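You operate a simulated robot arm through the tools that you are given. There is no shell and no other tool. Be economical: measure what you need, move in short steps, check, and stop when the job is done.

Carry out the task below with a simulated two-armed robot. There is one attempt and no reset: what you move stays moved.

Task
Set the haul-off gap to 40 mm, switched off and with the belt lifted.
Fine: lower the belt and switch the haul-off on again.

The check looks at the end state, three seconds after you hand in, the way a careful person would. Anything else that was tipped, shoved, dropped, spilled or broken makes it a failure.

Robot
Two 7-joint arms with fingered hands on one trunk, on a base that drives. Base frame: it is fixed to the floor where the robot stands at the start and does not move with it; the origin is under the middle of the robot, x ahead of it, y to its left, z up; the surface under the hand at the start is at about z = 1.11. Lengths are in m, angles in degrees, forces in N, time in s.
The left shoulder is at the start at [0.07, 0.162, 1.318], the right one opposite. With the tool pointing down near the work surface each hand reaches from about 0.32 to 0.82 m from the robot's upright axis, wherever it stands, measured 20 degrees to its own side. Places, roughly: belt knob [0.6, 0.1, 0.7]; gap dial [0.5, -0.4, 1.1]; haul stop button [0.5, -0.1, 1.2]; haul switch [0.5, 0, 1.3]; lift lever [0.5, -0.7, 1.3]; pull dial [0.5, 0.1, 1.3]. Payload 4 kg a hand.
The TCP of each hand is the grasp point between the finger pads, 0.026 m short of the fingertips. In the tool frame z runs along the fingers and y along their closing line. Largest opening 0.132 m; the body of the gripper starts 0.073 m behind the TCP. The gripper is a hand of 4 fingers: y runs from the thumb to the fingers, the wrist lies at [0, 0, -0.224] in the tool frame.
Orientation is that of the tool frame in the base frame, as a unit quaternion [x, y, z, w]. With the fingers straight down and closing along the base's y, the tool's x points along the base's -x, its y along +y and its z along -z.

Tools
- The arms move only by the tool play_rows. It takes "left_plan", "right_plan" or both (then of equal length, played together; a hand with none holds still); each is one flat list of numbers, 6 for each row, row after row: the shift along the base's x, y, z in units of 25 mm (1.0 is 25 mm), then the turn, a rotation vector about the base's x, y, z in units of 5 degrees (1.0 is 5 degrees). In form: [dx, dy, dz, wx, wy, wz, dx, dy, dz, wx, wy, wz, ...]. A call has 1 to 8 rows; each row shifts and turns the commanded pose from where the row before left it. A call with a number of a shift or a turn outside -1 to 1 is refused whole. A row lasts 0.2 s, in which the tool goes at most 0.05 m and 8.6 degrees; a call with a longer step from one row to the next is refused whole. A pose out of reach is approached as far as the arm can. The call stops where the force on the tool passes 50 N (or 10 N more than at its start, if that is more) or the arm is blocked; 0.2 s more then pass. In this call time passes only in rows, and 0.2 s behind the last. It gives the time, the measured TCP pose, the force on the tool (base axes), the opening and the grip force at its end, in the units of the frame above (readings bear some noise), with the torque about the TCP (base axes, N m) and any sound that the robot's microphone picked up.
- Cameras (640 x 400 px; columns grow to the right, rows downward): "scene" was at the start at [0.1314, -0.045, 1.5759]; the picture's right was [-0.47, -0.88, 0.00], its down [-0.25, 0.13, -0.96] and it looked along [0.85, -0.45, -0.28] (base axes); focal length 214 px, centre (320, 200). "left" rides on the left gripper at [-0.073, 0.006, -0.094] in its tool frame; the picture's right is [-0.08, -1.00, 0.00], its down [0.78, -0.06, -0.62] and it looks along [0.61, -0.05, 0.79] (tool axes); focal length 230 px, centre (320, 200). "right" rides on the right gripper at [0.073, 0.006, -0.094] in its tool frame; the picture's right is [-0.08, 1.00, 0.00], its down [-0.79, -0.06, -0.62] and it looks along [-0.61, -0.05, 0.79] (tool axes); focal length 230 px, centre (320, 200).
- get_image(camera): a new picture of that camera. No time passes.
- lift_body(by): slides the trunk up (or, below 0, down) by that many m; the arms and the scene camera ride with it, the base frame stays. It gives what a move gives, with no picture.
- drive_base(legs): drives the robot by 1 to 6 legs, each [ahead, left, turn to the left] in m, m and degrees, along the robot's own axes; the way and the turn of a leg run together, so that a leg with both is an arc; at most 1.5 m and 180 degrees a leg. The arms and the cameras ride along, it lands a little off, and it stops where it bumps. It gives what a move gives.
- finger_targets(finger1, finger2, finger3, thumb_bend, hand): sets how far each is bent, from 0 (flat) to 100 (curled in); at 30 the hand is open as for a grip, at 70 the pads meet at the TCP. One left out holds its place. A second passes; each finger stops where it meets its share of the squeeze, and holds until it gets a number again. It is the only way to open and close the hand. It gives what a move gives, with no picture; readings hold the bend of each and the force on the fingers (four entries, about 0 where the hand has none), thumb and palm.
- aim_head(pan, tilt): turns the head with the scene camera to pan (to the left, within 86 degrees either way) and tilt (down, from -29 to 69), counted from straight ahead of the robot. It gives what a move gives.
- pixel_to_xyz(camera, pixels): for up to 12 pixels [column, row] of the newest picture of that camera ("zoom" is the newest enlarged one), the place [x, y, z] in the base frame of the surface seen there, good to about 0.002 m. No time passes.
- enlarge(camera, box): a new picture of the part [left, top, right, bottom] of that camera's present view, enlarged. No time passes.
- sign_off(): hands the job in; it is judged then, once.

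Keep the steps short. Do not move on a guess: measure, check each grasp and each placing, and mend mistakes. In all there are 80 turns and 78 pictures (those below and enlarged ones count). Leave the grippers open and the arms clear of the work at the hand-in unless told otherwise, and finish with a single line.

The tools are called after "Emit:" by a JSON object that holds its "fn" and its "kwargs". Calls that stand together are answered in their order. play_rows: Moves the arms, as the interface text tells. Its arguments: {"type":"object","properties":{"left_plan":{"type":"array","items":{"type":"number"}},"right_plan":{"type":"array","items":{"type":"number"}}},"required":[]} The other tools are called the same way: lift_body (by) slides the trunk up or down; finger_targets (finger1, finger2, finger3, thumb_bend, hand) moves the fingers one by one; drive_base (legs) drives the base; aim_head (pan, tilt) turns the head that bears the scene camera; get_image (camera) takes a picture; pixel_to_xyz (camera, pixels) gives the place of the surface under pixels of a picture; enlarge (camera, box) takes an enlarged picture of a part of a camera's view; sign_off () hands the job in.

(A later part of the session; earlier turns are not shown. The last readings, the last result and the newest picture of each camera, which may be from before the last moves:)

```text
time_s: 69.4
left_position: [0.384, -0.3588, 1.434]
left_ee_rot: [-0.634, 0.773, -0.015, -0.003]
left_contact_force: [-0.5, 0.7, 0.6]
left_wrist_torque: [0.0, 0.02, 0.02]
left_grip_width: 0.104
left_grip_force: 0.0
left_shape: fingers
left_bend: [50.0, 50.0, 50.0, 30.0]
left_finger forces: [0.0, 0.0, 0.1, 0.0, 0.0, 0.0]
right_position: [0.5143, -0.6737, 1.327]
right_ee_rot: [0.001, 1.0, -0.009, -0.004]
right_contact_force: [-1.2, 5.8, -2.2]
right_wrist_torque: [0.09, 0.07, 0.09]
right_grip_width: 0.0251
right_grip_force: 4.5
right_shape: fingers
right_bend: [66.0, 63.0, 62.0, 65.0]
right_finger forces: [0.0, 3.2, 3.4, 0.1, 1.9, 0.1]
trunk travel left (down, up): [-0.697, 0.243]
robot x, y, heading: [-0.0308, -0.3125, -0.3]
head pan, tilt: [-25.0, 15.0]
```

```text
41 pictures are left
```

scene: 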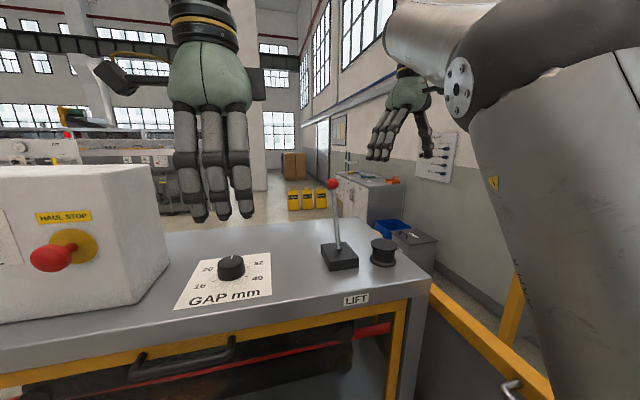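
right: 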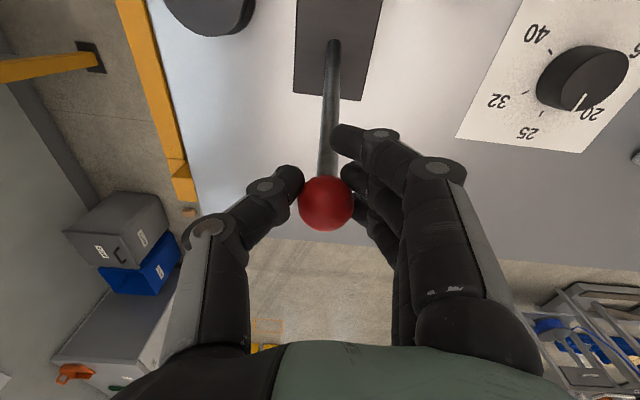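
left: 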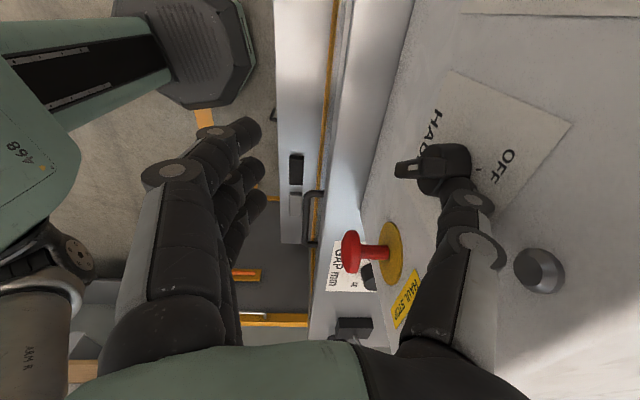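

The ball is held by fingers 2, 3 and the thumb. I'll tighten a little and pull toward the robot along the bench direction, following the arc.

Emit:
{"fn": "finger_targets", "kwargs": {"hand": "right", "finger1": 72, "finger2": 74, "finger3": 74, "thumb_bend": 74}}

Emit:
{"fn": "play_rows", "kwargs": {"right_plan": [-0.6, 0.12, 0.15, 0, 0, 0, -0.6, 0.12, 0.1, 0, 0, 0, -0.6, 0.12, 0.05, 0, 0, 0]}}

Emit:
{"fn": "get_image", "kwargs": {"camera": "right"}}

```text
time_s: 70.4
left_position: [0.3836, -0.3591, 1.4336]
left_ee_rot: [-0.635, 0.773, -0.015, -0.003]
left_contact_force: [-0.5, 0.2, 0.1]
left_wrist_torque: [-0.02, -0.02, -0.01]
left_grip_width: 0.1042
left_grip_force: 0.1
left_shape: fingers
left_bend: [50.0, 50.0, 50.0, 30.0]
left_finger forces: [0.1, 0.1, 0.0, 0.0, 0.1, 0.0]
right_position: [0.5158, -0.6728, 1.3269]
right_ee_rot: [0.001, 1.0, -0.009, -0.003]
right_contact_force: [-5.7, 6.9, -10.7]
right_wrist_torque: [0.14, 0.2, 0.12]
right_grip_width: 0.0163
right_grip_force: 15.6
right_shape: fingers
right_bend: [72.0, 65.0, 64.0, 68.0]
right_finger forces: [0.1, 9.8, 9.4, 0.0, 12.1, 0.1]
trunk travel left (down, up): [-0.697, 0.243]
robot x, y, heading: [-0.0297, -0.3139, -0.0]
head pan, tilt: [-25.0, 15.0]
```

```text
time_s: 71.2
left_position: [0.3836, -0.3559, 1.4344]
left_ee_rot: [-0.635, 0.773, -0.015, -0.003]
left_contact_force: [0.2, 0.3, 0.6]
left_wrist_torque: [-0.01, 0.01, 0.02]
left_grip_width: 0.1039
left_grip_force: 0.2
left_shape: fingers
left_bend: [50.0, 50.0, 50.0, 30.0]
left_finger forces: [0.1, 0.0, 0.1, 0.0, 0.0, 0.0]
right_position: [0.4771, -0.6644, 1.3543]
right_ee_rot: [0.0, 1.0, -0.01, 0.001]
right_contact_force: [1.5, 6.5, 0.3]
right_wrist_torque: [0.14, -0.05, 0.06]
right_grip_width: 0.0122
right_grip_force: 8.9
right_shape: fingers
right_bend: [72.0, 69.0, 64.0, 71.0]
right_finger forces: [0.0, 4.6, 7.9, 0.0, 5.5, 0.1]
right hand out of reach, approached as far as the arm can: row 1, 2, 3
trunk travel left (down, up): [-0.697, 0.243]
robot x, y, heading: [-0.0277, -0.3088, -0.1]
head pan, tilt: [-25.0, 15.0]
```

```text
40 pictures are left
```

right: 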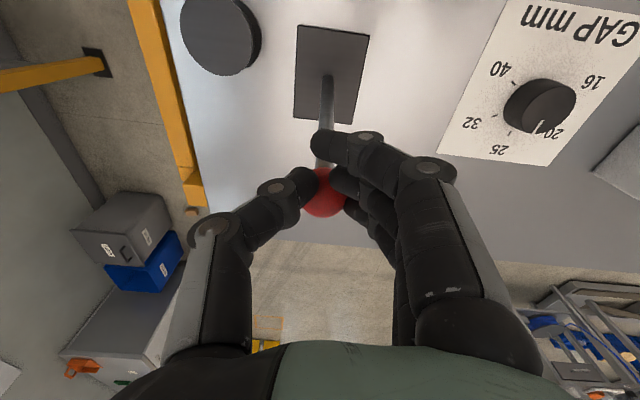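

The lever is moving, but the arm's inner limit lifts the hand (z 1.354). I'll lower the trunk 28 mm to get back onto the ball, then finish the pull by driving the base back.

Emit:
{"fn": "lift_body", "kwargs": {"by": -0.028}}

Emit:
{"fn": "get_image", "kwargs": {"camera": "right"}}

```text
time_s: 72.0
left_position: [0.3839, -0.3611, 1.405]
left_ee_rot: [-0.634, 0.773, -0.014, -0.002]
left_contact_force: [-1.0, 0.1, 0.5]
left_wrist_torque: [-0.01, -0.01, 0.02]
left_grip_width: 0.1043
left_grip_force: 0.2
left_shape: fingers
left_bend: [50.0, 50.0, 50.0, 30.0]
left_finger forces: [0.0, 0.1, 0.0, 0.0, 0.1, 0.0]
right_position: [0.4764, -0.6698, 1.3218]
right_ee_rot: [0.002, 1.0, -0.006, -0.004]
right_contact_force: [-0.4, -0.6, 0.4]
right_wrist_torque: [-0.01, -0.04, 0.01]
right_grip_width: 0.0107
right_grip_force: 0.1
right_shape: fingers
right_bend: [72.0, 71.0, 72.0, 73.0]
right_finger forces: [0.0, 0.1, 0.0, 0.0, 0.1, 0.1]
trunk travel left (down, up): [-0.669, 0.271]
robot x, y, heading: [-0.0282, -0.3119, -0.3]
head pan, tilt: [-25.0, 15.0]
```

```text
39 pictures are left
```

right: 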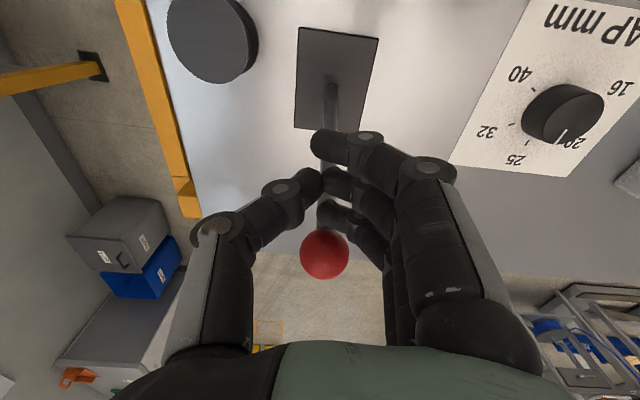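

The ball slipped out and the lever is forward again. I'll open, move 44 mm forward and slightly lower so the ball sits deep in the grip, and this time pull only with the base.

Emit:
{"fn": "finger_targets", "kwargs": {"hand": "right", "finger1": 40, "finger2": 40, "finger3": 40, "thumb_bend": 40}}

Emit:
{"fn": "play_rows", "kwargs": {"right_plan": [0.5, 0, -0.1, 0, 0, 0, 0.5, 0, -0.2, 0, 0, 0, 0.5, 0, -0.2, 0, 0, 0, 0.4, 0, -0.2, 0, 0, 0]}}

Emit:
{"fn": "get_image", "kwargs": {"camera": "right"}}

Emit:
{"fn": "pixel_to_xyz", "kwargs": {"camera": "right", "pixels": [[325, 200], [325, 215], [325, 185], [325, 170]]}}

```text
time_s: 73.0
left_position: [0.385, -0.3602, 1.4053]
left_ee_rot: [-0.634, 0.773, -0.014, -0.004]
left_contact_force: [0.3, -0.7, -0.2]
left_wrist_torque: [0.01, 0.02, 0.01]
left_grip_width: 0.1041
left_grip_force: 0.1
left_shape: fingers
left_bend: [50.0, 50.0, 50.0, 30.0]
left_finger forces: [0.0, 0.0, 0.1, 0.1, 0.0, 0.0]
right_position: [0.4777, -0.6685, 1.3221]
right_ee_rot: [0.001, 1.0, -0.007, -0.003]
right_contact_force: [-0.8, 0.5, -0.1]
right_wrist_torque: [0.0, 0.0, 0.0]
right_grip_width: 0.1027
right_grip_force: 0.1
right_shape: fingers
right_bend: [40.0, 40.0, 40.0, 40.0]
right_finger forces: [0.0, 0.0, 0.0, 0.0, 0.1, 0.0]
trunk travel left (down, up): [-0.669, 0.271]
robot x, y, heading: [-0.0283, -0.3133, -0.0]
head pan, tilt: [-25.0, 15.0]
```

```text
time_s: 74.0
left_position: [0.3832, -0.3604, 1.4054]
left_ee_rot: [-0.634, 0.774, -0.014, -0.003]
left_contact_force: [0.1, -0.4, -0.7]
left_wrist_torque: [-0.02, 0.03, -0.02]
left_grip_width: 0.1041
left_grip_force: 0.1
left_shape: fingers
left_bend: [50.0, 50.0, 50.0, 30.0]
left_finger forces: [0.1, 0.0, 0.1, 0.1, 0.0, 0.0]
right_position: [0.5242, -0.6746, 1.3048]
right_ee_rot: [0.001, 1.0, -0.011, -0.006]
right_contact_force: [0.2, 0.1, 0.2]
right_wrist_torque: [-0.05, 0.04, 0.03]
right_grip_width: 0.1029
right_grip_force: 0.0
right_shape: fingers
right_bend: [40.0, 40.0, 40.0, 40.0]
right_finger forces: [0.0, 0.0, 0.0, 0.0, 0.1, 0.1]
right hand out of reach, approached as far as the arm can: row 3, 4
trunk travel left (down, up): [-0.669, 0.271]
robot x, y, heading: [-0.0283, -0.3127, -0.2]
head pan, tilt: [-25.0, 15.0]
```

```text
38 pictures are left
```

right: 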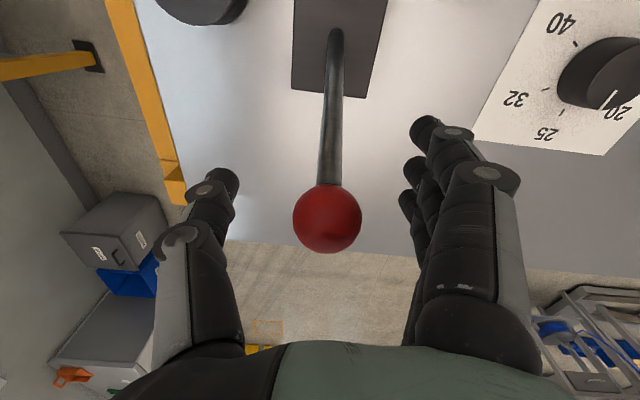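

```text
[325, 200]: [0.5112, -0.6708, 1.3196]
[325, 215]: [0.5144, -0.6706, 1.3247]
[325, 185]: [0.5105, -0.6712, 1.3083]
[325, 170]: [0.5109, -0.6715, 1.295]
```

The hand is now around the ball, slightly below its centre. I'll close firmly.

Emit:
{"fn": "finger_targets", "kwargs": {"hand": "right", "finger1": 80, "finger2": 80, "finger3": 80, "thumb_bend": 80}}

Emit:
{"fn": "drive_base", "kwargs": {"legs": [[-0.05, 0.01, 0]]}}

Emit:
{"fn": "get_image", "kwargs": {"camera": "right"}}

```text
time_s: 75.0
left_position: [0.3849, -0.3611, 1.405]
left_ee_rot: [-0.634, 0.773, -0.014, -0.003]
left_contact_force: [0.1, 0.1, -0.1]
left_wrist_torque: [0.02, -0.02, 0.0]
left_grip_width: 0.1042
left_grip_force: 0.1
left_shape: fingers
left_bend: [50.0, 50.0, 50.0, 30.0]
left_finger forces: [0.1, 0.0, 0.0, 0.1, 0.0, 0.1]
right_position: [0.5233, -0.6747, 1.3041]
right_ee_rot: [0.002, 1.0, -0.011, -0.006]
right_contact_force: [-3.5, 1.0, -11.4]
right_wrist_torque: [0.21, 0.0, -0.04]
right_grip_width: 0.0102
right_grip_force: 11.7
right_shape: fingers
right_bend: [80.0, 68.0, 79.0, 73.0]
right_finger forces: [0.0, 8.5, 1.5, 0.0, 13.2, 0.0]
trunk travel left (down, up): [-0.669, 0.271]
robot x, y, heading: [-0.0285, -0.3125, -0.3]
head pan, tilt: [-25.0, 15.0]
```

```text
time_s: 75.9
left_position: [0.3334, -0.3497, 1.4066]
left_ee_rot: [-0.634, 0.773, -0.015, -0.002]
left_contact_force: [-0.9, 0.0, 1.1]
left_wrist_torque: [0.0, -0.02, 0.03]
left_grip_width: 0.1039
left_grip_force: 0.0
left_shape: fingers
left_bend: [50.0, 50.0, 50.0, 30.0]
left_finger forces: [0.1, 0.1, 0.0, 0.0, 0.0, 0.0]
right_position: [0.4718, -0.6634, 1.306]
right_ee_rot: [0.001, 1.0, -0.011, -0.005]
right_contact_force: [6.3, -2.4, -1.9]
right_wrist_torque: [-0.19, -1.09, -0.02]
right_grip_width: 0.0093
right_grip_force: 47.3
right_shape: fingers
right_bend: [80.0, 71.0, 80.0, 77.0]
right_finger forces: [39.2, 41.3, 0.0, 0.0, 13.5, 0.1]
trunk travel left (down, up): [-0.669, 0.271]
robot x, y, heading: [-0.0737, -0.3015, -0.4]
head pan, tilt: [-25.0, 15.0]
```

```text
37 pictures are left
```

right: 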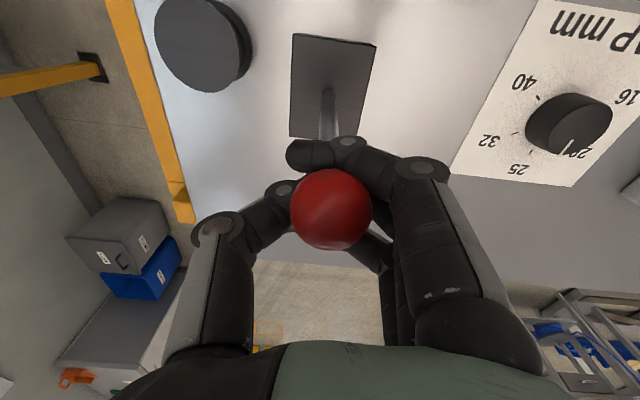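

The rod is now caged by the fingers below the ball. I'll check where the ball is.

Emit:
{"fn": "pixel_to_xyz", "kwargs": {"camera": "right", "pixels": [[330, 195], [330, 230], [325, 110]]}}

Emit:
{"fn": "get_image", "kwargs": {"camera": "scene"}}

```text
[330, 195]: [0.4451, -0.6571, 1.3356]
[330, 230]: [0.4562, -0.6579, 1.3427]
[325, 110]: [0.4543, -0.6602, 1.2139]
```

```text
36 pictures are left
```

scene: 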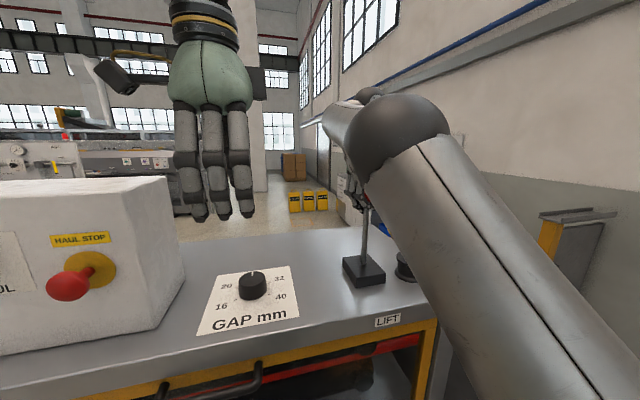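

The lever is now upright, with the ball at x of about 0.457. I'll continue backward.

Emit:
{"fn": "drive_base", "kwargs": {"legs": [[-0.05, 0.01, 0]]}}

Emit:
{"fn": "get_image", "kwargs": {"camera": "right"}}

Emit:
{"fn": "pixel_to_xyz", "kwargs": {"camera": "right", "pixels": [[330, 195], [330, 230], [325, 110]]}}

```text
time_s: 76.8
left_position: [0.3131, -0.3458, 1.4024]
left_ee_rot: [-0.636, 0.772, -0.011, -0.004]
left_contact_force: [0.2, -0.1, -0.8]
left_wrist_torque: [-0.01, -0.02, 0.01]
left_grip_width: 0.104
left_grip_force: 0.0
left_shape: fingers
left_bend: [50.0, 50.0, 50.0, 30.0]
left_finger forces: [0.0, 0.0, 0.0, 0.0, 0.0, 0.0]
right_position: [0.4569, -0.6596, 1.3034]
right_ee_rot: [0.003, 1.0, -0.011, 0.002]
right_contact_force: [35.9, -3.8, -9.1]
right_wrist_torque: [-0.38, -6.05, -0.42]
right_grip_width: 0.008
right_grip_force: 249.8
right_shape: fingers
right_bend: [78.0, 72.0, 80.0, 77.0]
right_finger forces: [240.5, 259.1, 0.0, 0.0, 0.0, 0.0]
trunk travel left (down, up): [-0.669, 0.271]
robot x, y, heading: [-0.1073, -0.2929, 0.0]
head pan, tilt: [-25.0, 15.0]
stopped in leg 1: the force on the tool passed its limit at 69 N (the readings are from after the stop); the commanded pose is now the measured one
```

```text
35 pictures are left
```

right: 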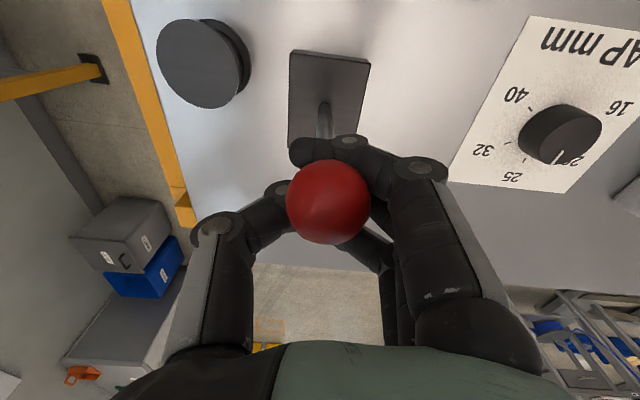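

```text
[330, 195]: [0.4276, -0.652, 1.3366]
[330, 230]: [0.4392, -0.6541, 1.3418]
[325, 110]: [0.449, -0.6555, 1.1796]
```

It stopped at 69 N with the ball at about x 0.437. It could be the end stop. I'll relieve the tension by opening the hand and check whether the lever stays and the belt lifted.

Emit:
{"fn": "finger_targets", "kwargs": {"hand": "right", "finger1": 45, "finger2": 45, "finger3": 45, "thumb_bend": 45}}

Emit:
{"fn": "get_image", "kwargs": {"camera": "right"}}

Emit:
{"fn": "aim_head", "kwargs": {"pan": 10, "tilt": 40}}

Emit:
{"fn": "get_image", "kwargs": {"camera": "scene"}}

```text
time_s: 77.8
left_position: [0.3035, -0.3427, 1.4061]
left_ee_rot: [-0.635, 0.773, -0.016, -0.002]
left_contact_force: [-0.2, 0.5, 0.7]
left_wrist_torque: [0.0, 0.04, -0.01]
left_grip_width: 0.1043
left_grip_force: 0.0
left_shape: fingers
left_bend: [50.0, 50.0, 50.0, 30.0]
left_finger forces: [0.1, 0.0, 0.0, 0.1, 0.0, 0.0]
right_position: [0.4457, -0.6568, 1.3088]
right_ee_rot: [0.004, 1.0, -0.013, 0.003]
right_contact_force: [-0.3, -0.4, -1.2]
right_wrist_torque: [0.0, -0.04, 0.02]
right_grip_width: 0.0861
right_grip_force: 0.1
right_shape: fingers
right_bend: [45.0, 45.0, 45.0, 45.0]
right_finger forces: [0.0, 0.1, 0.1, 0.0, 0.0, 0.0]
trunk travel left (down, up): [-0.669, 0.271]
robot x, y, heading: [-0.1121, -0.2921, -0.3]
head pan, tilt: [-25.0, 15.0]
```

```text
34 pictures are left
```

right: 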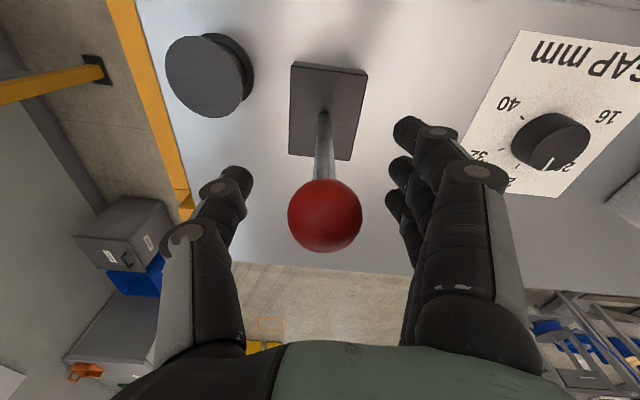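

```text
time_s: 78.8
left_position: [0.3043, -0.3436, 1.4049]
left_ee_rot: [-0.635, 0.772, -0.015, -0.003]
left_contact_force: [-0.2, 0.3, -0.7]
left_wrist_torque: [0.01, 0.01, 0.0]
left_grip_width: 0.1043
left_grip_force: 0.2
left_shape: fingers
left_bend: [50.0, 50.0, 50.0, 30.0]
left_finger forces: [0.1, 0.0, 0.1, 0.0, 0.0, 0.0]
right_position: [0.4464, -0.6574, 1.3086]
right_ee_rot: [0.003, 1.0, -0.014, 0.001]
right_contact_force: [-0.1, 0.5, -0.2]
right_wrist_torque: [0.0, 0.03, -0.02]
right_grip_width: 0.0866
right_grip_force: 0.0
right_shape: fingers
right_bend: [45.0, 45.0, 45.0, 45.0]
right_finger forces: [0.0, 0.0, 0.0, 0.0, 0.1, 0.0]
trunk travel left (down, up): [-0.669, 0.271]
robot x, y, heading: [-0.1073, -0.2975, 0.0]
head pan, tilt: [10.0, 40.0]
```

```text
33 pictures are left
```

scene: 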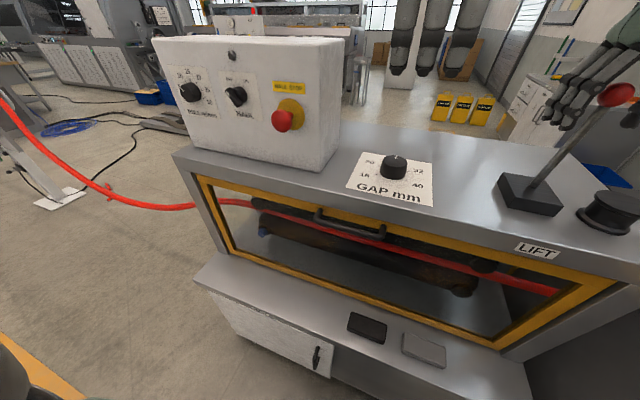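

I'll measure the ball and lever and enlarge the belt window.

Emit:
{"fn": "pixel_to_xyz", "kwargs": {"camera": "right", "pixels": [[325, 205], [325, 230], [323, 150], [323, 120]]}}

Emit:
{"fn": "enlarge", "kwargs": {"camera": "scene", "box": [190, 170, 590, 350]}}

```text
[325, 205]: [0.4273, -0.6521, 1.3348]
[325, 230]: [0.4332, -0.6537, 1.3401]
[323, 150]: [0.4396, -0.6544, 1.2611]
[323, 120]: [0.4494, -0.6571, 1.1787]
```

```text
1.60 times, centred on (390, 260) of scene
```

zoom: 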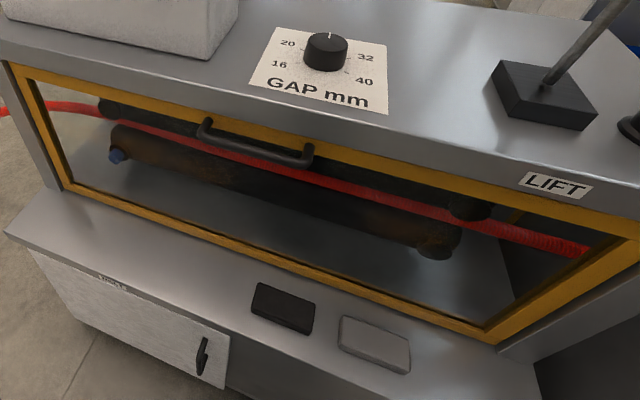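

The lever stays at about 7° toward me (it was 20° away). I'll measure the belt parts to compare with the start, when the blue knob was at z 0.721.

Emit:
{"fn": "pixel_to_xyz", "kwargs": {"camera": "zoom", "pixels": [[117, 155], [440, 245], [125, 140], [300, 190], [120, 108], [470, 208], [400, 180], [580, 250], [543, 90]]}}

```text
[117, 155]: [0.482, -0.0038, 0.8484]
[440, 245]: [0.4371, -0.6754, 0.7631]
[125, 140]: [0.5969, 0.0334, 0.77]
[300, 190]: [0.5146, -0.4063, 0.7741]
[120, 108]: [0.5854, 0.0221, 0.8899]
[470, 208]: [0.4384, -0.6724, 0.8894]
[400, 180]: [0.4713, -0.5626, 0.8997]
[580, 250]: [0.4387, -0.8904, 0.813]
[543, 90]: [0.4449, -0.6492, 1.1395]
```

The hose is visible between the belts and the upper belt sits clear at z of about 0.89. To be sure the lever is at its stop, I'll re-grip and pull once more gently.

Emit:
{"fn": "finger_targets", "kwargs": {"hand": "right", "finger1": 72, "finger2": 72, "finger3": 72, "thumb_bend": 72}}

Emit:
{"fn": "drive_base", "kwargs": {"legs": [[-0.04, 0.008, 0]]}}

Emit:
{"fn": "get_image", "kwargs": {"camera": "right"}}

```text
time_s: 79.8
left_position: [0.3062, -0.3421, 1.4056]
left_ee_rot: [-0.635, 0.773, -0.015, -0.002]
left_contact_force: [-0.2, -0.5, 0.0]
left_wrist_torque: [-0.01, -0.01, 0.0]
left_grip_width: 0.1042
left_grip_force: 0.0
left_shape: fingers
left_bend: [50.0, 50.0, 50.0, 30.0]
left_finger forces: [0.1, 0.0, 0.0, 0.0, 0.0, 0.0]
right_position: [0.4474, -0.6568, 1.3077]
right_ee_rot: [0.003, 1.0, -0.014, 0.002]
right_contact_force: [0.4, 0.9, -2.7]
right_wrist_torque: [0.05, 0.03, -0.02]
right_grip_width: 0.0132
right_grip_force: 5.0
right_shape: fingers
right_bend: [72.0, 67.0, 72.0, 69.0]
right_finger forces: [0.0, 5.8, 0.0, 0.0, 4.4, 0.1]
trunk travel left (down, up): [-0.669, 0.271]
robot x, y, heading: [-0.1106, -0.2962, -0.3]
head pan, tilt: [10.0, 40.0]
```

```text
time_s: 80.7
left_position: [0.2667, -0.3339, 1.4049]
left_ee_rot: [-0.635, 0.773, -0.014, -0.004]
left_contact_force: [0.5, 1.0, 0.1]
left_wrist_torque: [-0.03, -0.03, 0.02]
left_grip_width: 0.1042
left_grip_force: 0.0
left_shape: fingers
left_bend: [50.0, 50.0, 50.0, 30.0]
left_finger forces: [0.1, 0.0, 0.1, 0.1, 0.0, 0.0]
right_position: [0.4066, -0.6483, 1.3099]
right_ee_rot: [0.005, 1.0, -0.015, 0.003]
right_contact_force: [-0.2, -0.1, 0.8]
right_wrist_torque: [-0.02, -0.03, 0.01]
right_grip_width: 0.0137
right_grip_force: 6.7
right_shape: fingers
right_bend: [72.0, 70.0, 72.0, 69.0]
right_finger forces: [0.7, 5.8, 0.1, 0.1, 6.1, 0.0]
trunk travel left (down, up): [-0.669, 0.271]
robot x, y, heading: [-0.1495, -0.2889, -0.2]
head pan, tilt: [10.0, 40.0]
```

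```text
31 pictures are left
```

right: 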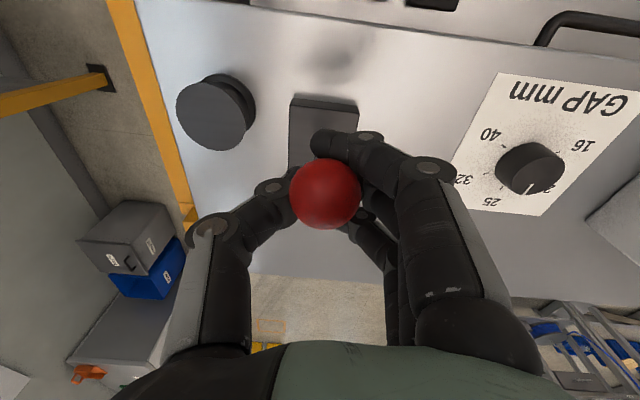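

It moved freely, so that wasn't the end. I'll keep pulling.

Emit:
{"fn": "drive_base", "kwargs": {"legs": [[-0.04, 0.008, 0]]}}

Emit:
{"fn": "get_image", "kwargs": {"camera": "right"}}

Emit:
{"fn": "pixel_to_xyz", "kwargs": {"camera": "right", "pixels": [[325, 185], [325, 215]]}}

Emit:
{"fn": "enlarge", "kwargs": {"camera": "scene", "box": [190, 150, 640, 350]}}

```text
time_s: 81.6
left_position: [0.2264, -0.3267, 1.4042]
left_ee_rot: [-0.634, 0.773, -0.015, -0.002]
left_contact_force: [-0.1, -0.4, -0.1]
left_wrist_torque: [-0.01, -0.01, -0.04]
left_grip_width: 0.1039
left_grip_force: 0.0
left_shape: fingers
left_bend: [50.0, 50.0, 50.0, 30.0]
left_finger forces: [0.0, 0.0, 0.0, 0.0, 0.0, 0.0]
right_position: [0.3673, -0.6407, 1.3074]
right_ee_rot: [0.005, 1.0, -0.013, 0.002]
right_contact_force: [4.3, -0.7, -9.3]
right_wrist_torque: [-0.05, -0.05, -0.01]
right_grip_width: 0.0167
right_grip_force: 13.4
right_shape: fingers
right_bend: [72.0, 68.0, 71.0, 68.0]
right_finger forces: [0.0, 7.0, 9.8, 0.1, 10.0, 0.0]
trunk travel left (down, up): [-0.669, 0.271]
robot x, y, heading: [-0.1874, -0.28, -0.1]
head pan, tilt: [10.0, 40.0]
```

```text
30 pictures are left
```

right: 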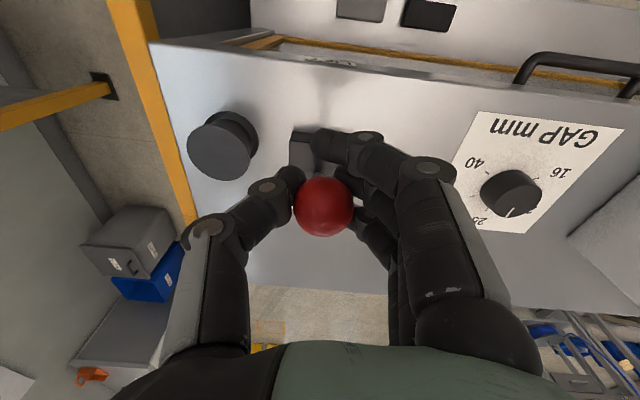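

```text
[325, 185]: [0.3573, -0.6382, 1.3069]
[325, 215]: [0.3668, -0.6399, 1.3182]
```

```text
1.42 times, centred on (415, 250) of scene
```

zoom: 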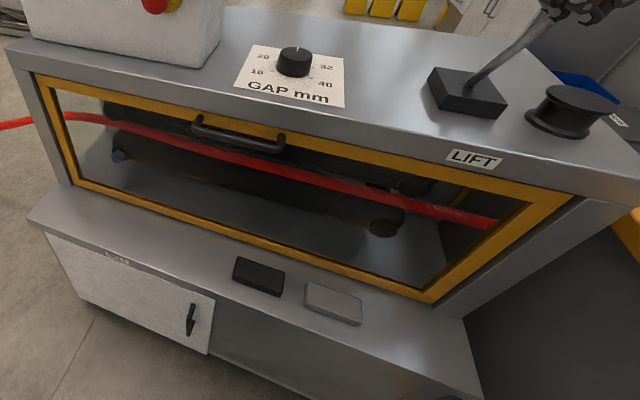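

The ball is at x of about 0.367 (about 27° toward me), the upper belt is visibly rising, and forces are low. I'll continue.

Emit:
{"fn": "drive_base", "kwargs": {"legs": [[-0.03, 0.006, 0]]}}

Emit:
{"fn": "get_image", "kwargs": {"camera": "right"}}

Emit:
{"fn": "pixel_to_xyz", "kwargs": {"camera": "right", "pixels": [[325, 190], [325, 215], [325, 230]]}}

```text
time_s: 82.4
left_position: [0.2035, -0.3226, 1.4022]
left_ee_rot: [-0.635, 0.773, -0.012, -0.005]
left_contact_force: [1.2, 0.3, 0.1]
left_wrist_torque: [0.01, 0.05, -0.02]
left_grip_width: 0.1042
left_grip_force: 0.0
left_shape: fingers
left_bend: [50.0, 50.0, 50.0, 30.0]
left_finger forces: [0.1, 0.0, 0.0, 0.1, 0.0, 0.0]
right_position: [0.3428, -0.6378, 1.3045]
right_ee_rot: [0.003, 1.0, -0.014, -0.001]
right_contact_force: [-2.0, 0.3, -1.8]
right_wrist_torque: [0.01, 0.13, 0.01]
right_grip_width: 0.0118
right_grip_force: 1.1
right_shape: fingers
right_bend: [72.0, 72.0, 72.0, 71.0]
right_finger forces: [0.0, 0.1, 1.9, 0.2, 0.1, 0.1]
trunk travel left (down, up): [-0.669, 0.271]
robot x, y, heading: [-0.215, -0.2711, -0.1]
head pan, tilt: [10.0, 40.0]
```

```text
28 pictures are left
```

right: 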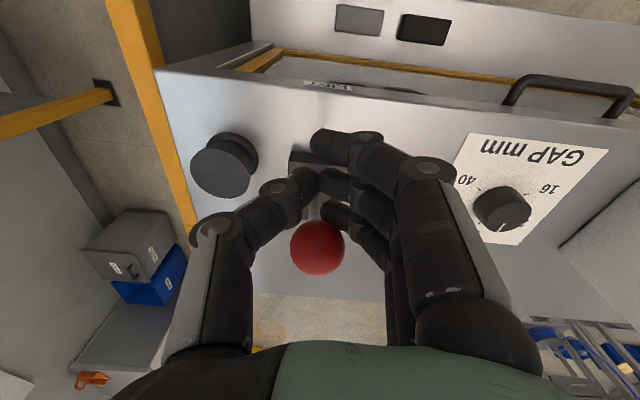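

```text
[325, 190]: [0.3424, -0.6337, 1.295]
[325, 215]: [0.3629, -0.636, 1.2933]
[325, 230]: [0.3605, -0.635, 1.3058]
```

The ball stayed at (0.368, -0.637, 1.30), about 26° toward me and mirroring the 23° it leaned away, so it is at its stop and the belt is up. I'll retreat the hand, then drive to put the gap dial in front of the right arm.

Emit:
{"fn": "play_rows", "kwargs": {"right_plan": [-0.8, 0, 0.2, 0, 0, 0, -0.8, 0, 0.5, 0, 0, 0, 0, 0, 0.7, 0, 0, 0]}}

Emit:
{"fn": "drive_base", "kwargs": {"legs": [[0, 0.197, 0], [0.08, 0, 0]]}}

Emit:
{"fn": "finger_targets", "kwargs": {"hand": "right", "finger1": 35, "finger2": 35, "finger3": 35, "thumb_bend": 35}}

Emit:
{"fn": "get_image", "kwargs": {"camera": "right"}}

Emit:
{"fn": "enlarge", "kwargs": {"camera": "scene", "box": [240, 100, 640, 400]}}

```text
time_s: 83.2
left_position: [0.1953, -0.321, 1.4053]
left_ee_rot: [-0.635, 0.773, -0.015, -0.003]
left_contact_force: [-0.1, 0.5, -0.1]
left_wrist_torque: [0.01, 0.01, 0.0]
left_grip_width: 0.1041
left_grip_force: 0.0
left_shape: fingers
left_bend: [50.0, 50.0, 50.0, 30.0]
left_finger forces: [0.0, 0.1, 0.1, 0.0, 0.1, 0.1]
right_position: [0.2961, -0.6367, 1.3442]
right_ee_rot: [0.004, 1.0, -0.014, 0.002]
right_contact_force: [-0.4, 0.5, 0.6]
right_wrist_torque: [0.01, -0.03, -0.01]
right_grip_width: 0.0119
right_grip_force: 0.0
right_shape: fingers
right_bend: [72.0, 72.0, 72.0, 71.0]
right_finger forces: [0.0, 0.0, 0.0, 0.1, 0.1, 0.0]
trunk travel left (down, up): [-0.669, 0.271]
robot x, y, heading: [-0.217, -0.2716, -0.2]
head pan, tilt: [10.0, 40.0]
```

```text
time_s: 85.5
left_position: [0.2711, -0.1227, 1.4065]
left_ee_rot: [-0.634, 0.773, -0.015, -0.002]
left_contact_force: [-0.4, 0.1, 1.0]
left_wrist_torque: [0.0, -0.01, 0.02]
left_grip_width: 0.1041
left_grip_force: 0.0
left_shape: fingers
left_bend: [50.0, 50.0, 50.0, 30.0]
left_finger forces: [0.0, 0.0, 0.0, 0.0, 0.0, 0.1]
right_position: [0.3721, -0.4391, 1.3453]
right_ee_rot: [0.005, 1.0, -0.014, 0.004]
right_contact_force: [0.2, -0.3, -0.7]
right_wrist_torque: [-0.02, -0.04, 0.02]
right_grip_width: 0.0115
right_grip_force: 0.1
right_shape: fingers
right_bend: [72.0, 72.0, 72.0, 71.0]
right_finger forces: [0.1, 0.0, 0.0, 0.0, 0.0, 0.0]
trunk travel left (down, up): [-0.669, 0.271]
robot x, y, heading: [-0.1379, -0.0756, -0.6]
head pan, tilt: [10.0, 40.0]
```

```text
time_s: 86.5
left_position: [0.275, -0.1244, 1.4054]
left_ee_rot: [-0.634, 0.773, -0.015, -0.002]
left_contact_force: [-0.7, 0.2, 0.8]
left_wrist_torque: [0.01, 0.01, 0.01]
left_grip_width: 0.1042
left_grip_force: 0.0
left_shape: fingers
left_bend: [50.0, 50.0, 50.0, 30.0]
left_finger forces: [0.0, 0.0, 0.0, 0.0, 0.0, 0.0]
right_position: [0.3746, -0.4393, 1.3435]
right_ee_rot: [0.005, 1.0, -0.014, 0.002]
right_contact_force: [0.8, 0.3, -0.1]
right_wrist_torque: [-0.02, -0.02, 0.03]
right_grip_width: 0.1196
right_grip_force: 0.0
right_shape: fingers
right_bend: [35.0, 35.0, 35.0, 35.0]
right_finger forces: [0.0, 0.0, 0.0, 0.1, 0.0, 0.1]
trunk travel left (down, up): [-0.669, 0.271]
robot x, y, heading: [-0.1399, -0.0813, -0.2]
head pan, tilt: [10.0, 40.0]
```

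```text
27 pictures are left
```

right: 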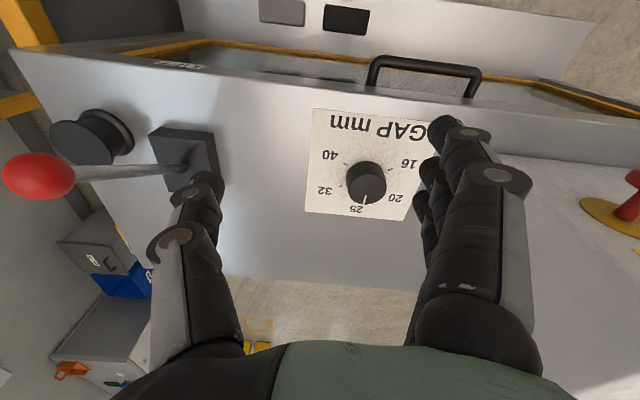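

```text
1.33 times, centred on (440, 250) of scene
```

zoom: 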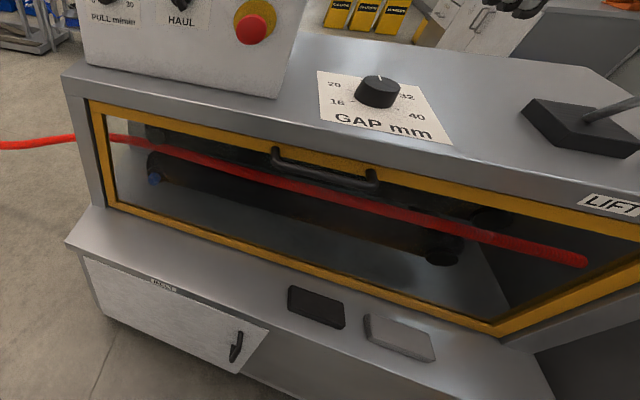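

The belt is lifted. Now I'll take a close look at the dial to measure the ticks.

Emit:
{"fn": "enlarge", "kwargs": {"camera": "right", "box": [300, 95, 450, 220]}}

```text
3.20 times, centred on (375, 158) of right
```

zoom: 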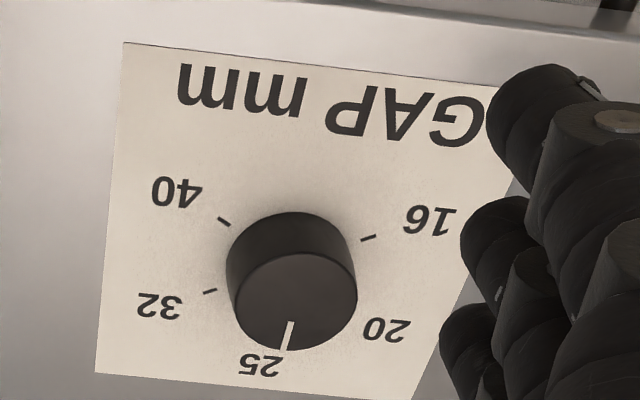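

Emit:
{"fn": "pixel_to_xyz", "kwargs": {"camera": "zoom", "pixels": [[224, 222], [210, 291], [369, 238], [299, 258], [288, 347], [291, 324], [232, 290], [355, 290], [295, 305], [290, 220], [386, 330], [255, 368]]}}

```text
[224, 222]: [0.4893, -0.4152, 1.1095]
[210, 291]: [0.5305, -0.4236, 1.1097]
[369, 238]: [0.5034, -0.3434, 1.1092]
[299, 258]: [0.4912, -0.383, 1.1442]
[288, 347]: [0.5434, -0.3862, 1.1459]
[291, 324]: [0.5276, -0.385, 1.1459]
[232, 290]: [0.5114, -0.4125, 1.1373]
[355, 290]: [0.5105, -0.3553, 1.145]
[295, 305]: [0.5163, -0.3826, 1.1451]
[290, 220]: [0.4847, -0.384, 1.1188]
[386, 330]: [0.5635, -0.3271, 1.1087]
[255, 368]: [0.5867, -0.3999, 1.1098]
```

The knob is centred at about (0.516, -0.384), 58 mm across, with its top at 1.145. The ticks sit at -131° (40), -70° (32) and 107° (16), and the pointer is near -8° (25), so it needs about -122°. I'll approach above the knob while pre-turning the hand +40°.

Emit:
{"fn": "play_rows", "kwargs": {"right_plan": [0.7, 0.27, -0.6, 0, 0, 1, 0.7, 0.27, -0.7, 0, 0, 1, 0.7, 0.27, -0.7, 0, 0, 1, 0.7, 0.27, -0.7, 0, 0, 1, 0.7, 0.27, -0.7, 0, 0, 1, 0.7, 0.27, -0.7, 0, 0, 1, 0.7, 0.27, -0.7, 0, 0, 1, 0.7, 0.27, -0.7, 0, 0, 1]}}

Emit:
{"fn": "get_image", "kwargs": {"camera": "right"}}

```text
time_s: 88.2
left_position: [0.2763, -0.1236, 1.4056]
left_ee_rot: [-0.634, 0.773, -0.014, -0.004]
left_contact_force: [-0.4, 0.5, -0.5]
left_wrist_torque: [0.0, 0.03, 0.01]
left_grip_width: 0.1043
left_grip_force: 0.1
left_shape: fingers
left_bend: [50.0, 50.0, 50.0, 30.0]
left_finger forces: [0.1, 0.1, 0.1, 0.1, 0.0, 0.0]
right_position: [0.484, -0.4769, 1.2327]
right_ee_rot: [-0.337, 0.941, -0.022, 0.0]
right_contact_force: [0.0, 0.3, 0.0]
right_wrist_torque: [-0.02, 0.02, 0.0]
right_grip_width: 0.1196
right_grip_force: 0.0
right_shape: fingers
right_bend: [35.0, 35.0, 35.0, 35.0]
right_finger forces: [0.0, 0.0, 0.0, 0.0, 0.0, 0.0]
right hand out of reach, approached as far as the arm can: row 2, 3, 4, 5, 6, 7, 8
trunk travel left (down, up): [-0.669, 0.271]
robot x, y, heading: [-0.1376, -0.0779, -0.3]
head pan, tilt: [10.0, 40.0]
```

```text
24 pictures are left
```

right: 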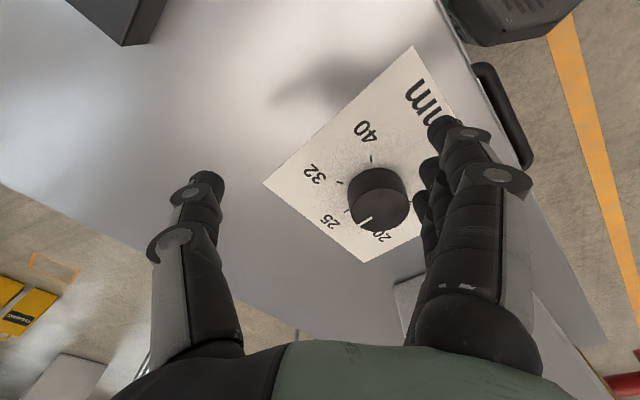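

The yaw worked; only the sideways position is short by 93 mm, so I'll bring it over by driving. The fingertips are at 1.207, clear above the knob.

Emit:
{"fn": "drive_base", "kwargs": {"legs": [[0.032, 0.093, 0]]}}

Emit:
{"fn": "play_rows", "kwargs": {"right_plan": [0, 0, -0.8, 0, 0, 0, 0, 0, -0.8, 0, 0, 0]}}

Emit:
{"fn": "get_image", "kwargs": {"camera": "right"}}

```text
time_s: 89.4
left_position: [0.3085, -0.0353, 1.4043]
left_ee_rot: [-0.634, 0.773, -0.014, -0.002]
left_contact_force: [-0.1, -0.6, 0.0]
left_wrist_torque: [0.04, 0.01, 0.01]
left_grip_width: 0.1042
left_grip_force: 0.0
left_shape: fingers
left_bend: [50.0, 50.0, 50.0, 30.0]
left_finger forces: [0.0, 0.0, 0.1, 0.1, 0.0, 0.1]
right_position: [0.5149, -0.3875, 1.2339]
right_ee_rot: [-0.336, 0.942, -0.021, 0.001]
right_contact_force: [0.2, -0.9, 0.1]
right_wrist_torque: [-0.01, 0.02, 0.03]
right_grip_width: 0.1195
right_grip_force: 0.0
right_shape: fingers
right_bend: [35.0, 35.0, 35.0, 35.0]
right_finger forces: [0.1, 0.1, 0.0, 0.0, 0.0, 0.1]
trunk travel left (down, up): [-0.669, 0.271]
robot x, y, heading: [-0.1064, 0.0098, 0.1]
head pan, tilt: [10.0, 40.0]
```

```text
time_s: 90.0
left_position: [0.3095, -0.0357, 1.4047]
left_ee_rot: [-0.633, 0.774, -0.013, -0.002]
left_contact_force: [0.2, 0.3, 0.3]
left_wrist_torque: [0.02, 0.01, 0.0]
left_grip_width: 0.1043
left_grip_force: 0.0
left_shape: fingers
left_bend: [50.0, 50.0, 50.0, 30.0]
left_finger forces: [0.0, 0.0, 0.0, 0.1, 0.0, 0.1]
right_position: [0.5311, -0.4035, 1.2061]
right_ee_rot: [-0.335, 0.942, -0.023, -0.003]
right_contact_force: [-0.1, -1.4, 0.1]
right_wrist_torque: [0.03, 0.04, 0.02]
right_grip_width: 0.1192
right_grip_force: 0.2
right_shape: fingers
right_bend: [35.0, 35.0, 35.0, 35.0]
right_finger forces: [0.0, 0.0, 0.0, 0.0, 0.0, 0.0]
right hand out of reach, approached as far as the arm can: row 1, 2
trunk travel left (down, up): [-0.669, 0.271]
robot x, y, heading: [-0.1054, 0.0164, -0.5]
head pan, tilt: [10.0, 40.0]
```

```text
23 pictures are left
```

right: 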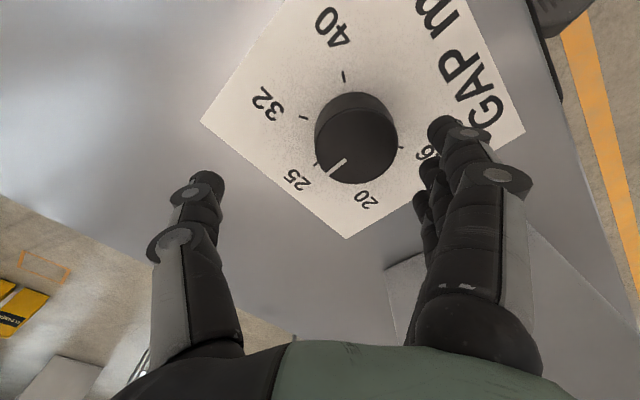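

Descending with the arm drifts outward, so I'll correct the position with the base (-15, +20 mm) and descend with the trunk.

Emit:
{"fn": "drive_base", "kwargs": {"legs": [[-0.015, 0.018, 0]]}}

Emit:
{"fn": "lift_body", "kwargs": {"by": -0.06}}

Emit:
{"fn": "get_image", "kwargs": {"camera": "right"}}

```text
time_s: 90.8
left_position: [0.2973, -0.0202, 1.4031]
left_ee_rot: [-0.633, 0.774, -0.011, -0.003]
left_contact_force: [1.0, 0.3, -0.2]
left_wrist_torque: [0.05, 0.09, 0.0]
left_grip_width: 0.104
left_grip_force: 0.2
left_shape: fingers
left_bend: [50.0, 50.0, 50.0, 30.0]
left_finger forces: [0.1, 0.1, 0.0, 0.0, 0.0, 0.1]
right_position: [0.5193, -0.3881, 1.2015]
right_ee_rot: [-0.336, 0.942, -0.021, -0.004]
right_contact_force: [0.1, -0.5, -0.3]
right_wrist_torque: [0.04, 0.03, -0.04]
right_grip_width: 0.1197
right_grip_force: 0.1
right_shape: fingers
right_bend: [35.0, 35.0, 35.0, 35.0]
right_finger forces: [0.0, 0.1, 0.0, 0.0, 0.0, 0.0]
trunk travel left (down, up): [-0.669, 0.271]
robot x, y, heading: [-0.1184, 0.0324, -0.2]
head pan, tilt: [10.0, 40.0]
```

```text
time_s: 91.8
left_position: [0.2941, -0.0156, 1.3446]
left_ee_rot: [-0.633, 0.774, -0.015, -0.003]
left_contact_force: [-0.3, -1.0, -0.8]
left_wrist_torque: [0.03, -0.02, -0.01]
left_grip_width: 0.104
left_grip_force: 0.0
left_shape: fingers
left_bend: [50.0, 50.0, 50.0, 30.0]
left_finger forces: [0.1, 0.0, 0.0, 0.0, 0.1, 0.0]
right_position: [0.5155, -0.3842, 1.1464]
right_ee_rot: [-0.335, 0.942, -0.023, -0.003]
right_contact_force: [0.4, 0.6, -0.9]
right_wrist_torque: [0.0, 0.0, 0.0]
right_grip_width: 0.1196
right_grip_force: 0.0
right_shape: fingers
right_bend: [35.0, 35.0, 35.0, 35.0]
right_finger forces: [0.0, 0.0, 0.0, 0.0, 0.0, 0.0]
trunk travel left (down, up): [-0.609, 0.331]
robot x, y, heading: [-0.1198, 0.0346, -0.2]
head pan, tilt: [10.0, 40.0]
```

```text
22 pictures are left
```

right: 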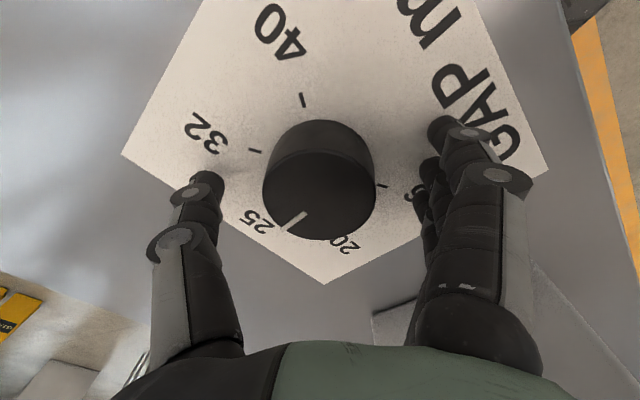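

The TCP is exactly over the knob axis. I'll close on the knob and turn clockwise 40°.

Emit:
{"fn": "finger_targets", "kwargs": {"hand": "right", "finger1": 72, "finger2": 72, "finger3": 72, "thumb_bend": 72}}

Emit:
{"fn": "play_rows", "kwargs": {"right_plan": [0, 0, 0, 0, 0, -1, 0, 0, 0, 0, 0, -1, 0, 0, 0, 0, 0, -1, 0, 0, 0, 0, 0, -1, 0, 0, 0, 0, 0, -1, 0, 0, 0, 0, 0, -1, 0, 0, 0, 0, 0, -1, 0, 0, 0, 0, 0, -1]}}

Emit:
{"fn": "get_image", "kwargs": {"camera": "right"}}

```text
time_s: 92.8
left_position: [0.2936, -0.0153, 1.3454]
left_ee_rot: [-0.633, 0.774, -0.014, -0.004]
left_contact_force: [-0.3, 0.2, 0.4]
left_wrist_torque: [0.01, -0.01, 0.0]
left_grip_width: 0.1044
left_grip_force: 0.1
left_shape: fingers
left_bend: [50.0, 50.0, 50.0, 30.0]
left_finger forces: [0.0, 0.0, 0.1, 0.0, 0.0, 0.0]
right_position: [0.5163, -0.3838, 1.1455]
right_ee_rot: [-0.336, 0.941, -0.024, -0.003]
right_contact_force: [-3.4, 2.7, -5.4]
right_wrist_torque: [0.26, 0.21, 0.02]
right_grip_width: 0.053
right_grip_force: 27.0
right_shape: fingers
right_bend: [59.0, 53.0, 57.0, 59.0]
right_finger forces: [9.2, 9.8, 9.6, 0.0, 24.8, 0.1]
trunk travel left (down, up): [-0.609, 0.331]
robot x, y, heading: [-0.1166, 0.0359, -0.3]
head pan, tilt: [10.0, 40.0]
```

```text
time_s: 94.6
left_position: [0.2943, -0.0162, 1.345]
left_ee_rot: [-0.634, 0.773, -0.014, -0.004]
left_contact_force: [0.0, -1.1, 0.8]
left_wrist_torque: [0.0, 0.0, -0.03]
left_grip_width: 0.1043
left_grip_force: 0.1
left_shape: fingers
left_bend: [50.0, 50.0, 50.0, 30.0]
left_finger forces: [0.1, 0.1, 0.1, 0.0, 0.1, 0.0]
right_position: [0.5158, -0.3822, 1.1451]
right_ee_rot: [0.007, 1.0, -0.02, -0.011]
right_contact_force: [-3.7, 6.7, -9.8]
right_wrist_torque: [0.43, 0.08, -0.02]
right_grip_width: 0.0528
right_grip_force: 26.7
right_shape: fingers
right_bend: [59.0, 53.0, 57.0, 60.0]
right_finger forces: [10.6, 10.5, 10.1, 0.1, 23.4, 0.0]
trunk travel left (down, up): [-0.609, 0.331]
robot x, y, heading: [-0.1193, 0.0339, -0.4]
head pan, tilt: [10.0, 40.0]
```

```text
21 pictures are left
```

right: 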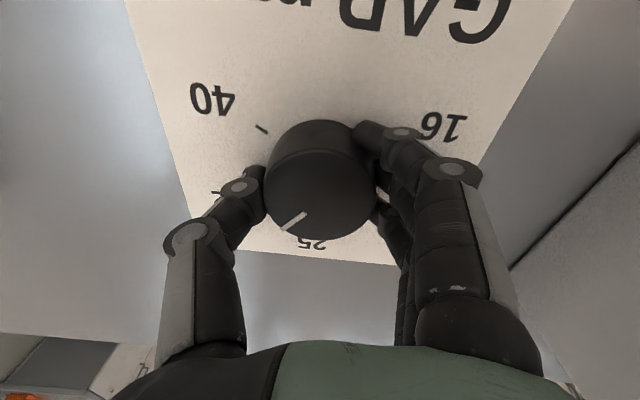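

The knob follows without slipping. I'll continue -80° in two calls.

Emit:
{"fn": "play_rows", "kwargs": {"right_plan": [0, 0, 0, 0, 0, -1, 0, 0, 0, 0, 0, -1, 0, 0, 0, 0, 0, -1, 0, 0, 0, 0, 0, -1, 0, 0, 0, 0, 0, -1, 0, 0, 0, 0, 0, -1, 0, 0, 0, 0, 0, -1, 0, 0, 0, 0, 0, -1]}}

Emit:
{"fn": "play_rows", "kwargs": {"right_plan": [0, 0, 0, 0, 0, -1, 0, 0, 0, 0, 0, -1, 0, 0, 0, 0, 0, -1, 0, 0, 0, 0, 0, -1, 0, 0, 0, 0, 0, -1, 0, 0, 0, 0, 0, -1, 0, 0, 0, 0, 0, -0.6]}}

Emit:
{"fn": "get_image", "kwargs": {"camera": "right"}}

```text
time_s: 96.4
left_position: [0.299, -0.0138, 1.343]
left_ee_rot: [-0.633, 0.774, -0.015, -0.005]
left_contact_force: [0.7, 0.1, 0.4]
left_wrist_torque: [-0.01, 0.02, -0.02]
left_grip_width: 0.1041
left_grip_force: 0.0
left_shape: fingers
left_bend: [50.0, 50.0, 50.0, 30.0]
left_finger forces: [0.1, 0.1, 0.0, 0.0, 0.1, 0.0]
right_position: [0.5142, -0.3845, 1.1458]
right_ee_rot: [0.348, 0.937, -0.022, -0.017]
right_contact_force: [22.5, 9.3, 0.0]
right_wrist_torque: [0.74, -0.95, 0.02]
right_grip_width: 0.0525
right_grip_force: 30.3
right_shape: fingers
right_bend: [58.0, 52.0, 56.0, 61.0]
right_finger forces: [11.9, 13.1, 16.0, 0.0, 18.4, 0.0]
right hand out of reach, approached as far as the arm can: row 7
trunk travel left (down, up): [-0.609, 0.331]
robot x, y, heading: [-0.1182, 0.0347, -0.2]
head pan, tilt: [10.0, 40.0]
```

```text
time_s: 98.0
left_position: [0.3011, -0.0083, 1.3422]
left_ee_rot: [-0.634, 0.773, -0.014, -0.006]
left_contact_force: [0.5, 1.3, 0.7]
left_wrist_torque: [-0.01, -0.01, 0.0]
left_grip_width: 0.1041
left_grip_force: 0.1
left_shape: fingers
left_bend: [50.0, 50.0, 50.0, 30.0]
left_finger forces: [0.0, 0.1, 0.0, 0.0, 0.1, 0.0]
right_position: [0.5029, -0.3863, 1.1474]
right_ee_rot: [0.598, 0.801, -0.015, -0.02]
right_contact_force: [38.0, 28.3, 3.9]
right_wrist_torque: [0.78, -1.33, 0.24]
right_grip_width: 0.053
right_grip_force: 36.0
right_shape: fingers
right_bend: [52.0, 45.0, 50.0, 66.0]
right_finger forces: [24.2, 18.0, 18.3, 0.0, 10.2, 0.1]
right hand out of reach, approached as far as the arm can: row 1, 3, 5, 6
trunk travel left (down, up): [-0.609, 0.331]
robot x, y, heading: [-0.1184, 0.033, -0.1]
head pan, tilt: [10.0, 40.0]
```

```text
20 pictures are left
```

right: 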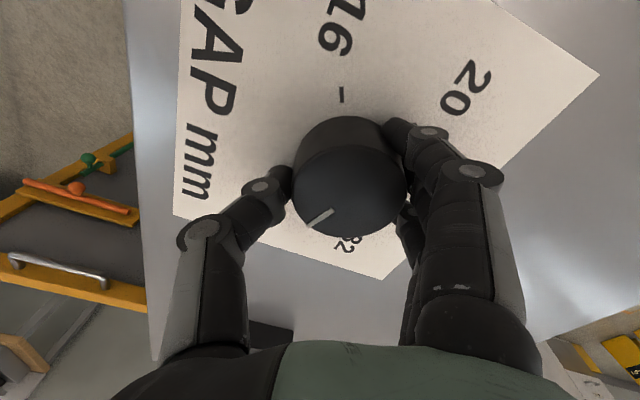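

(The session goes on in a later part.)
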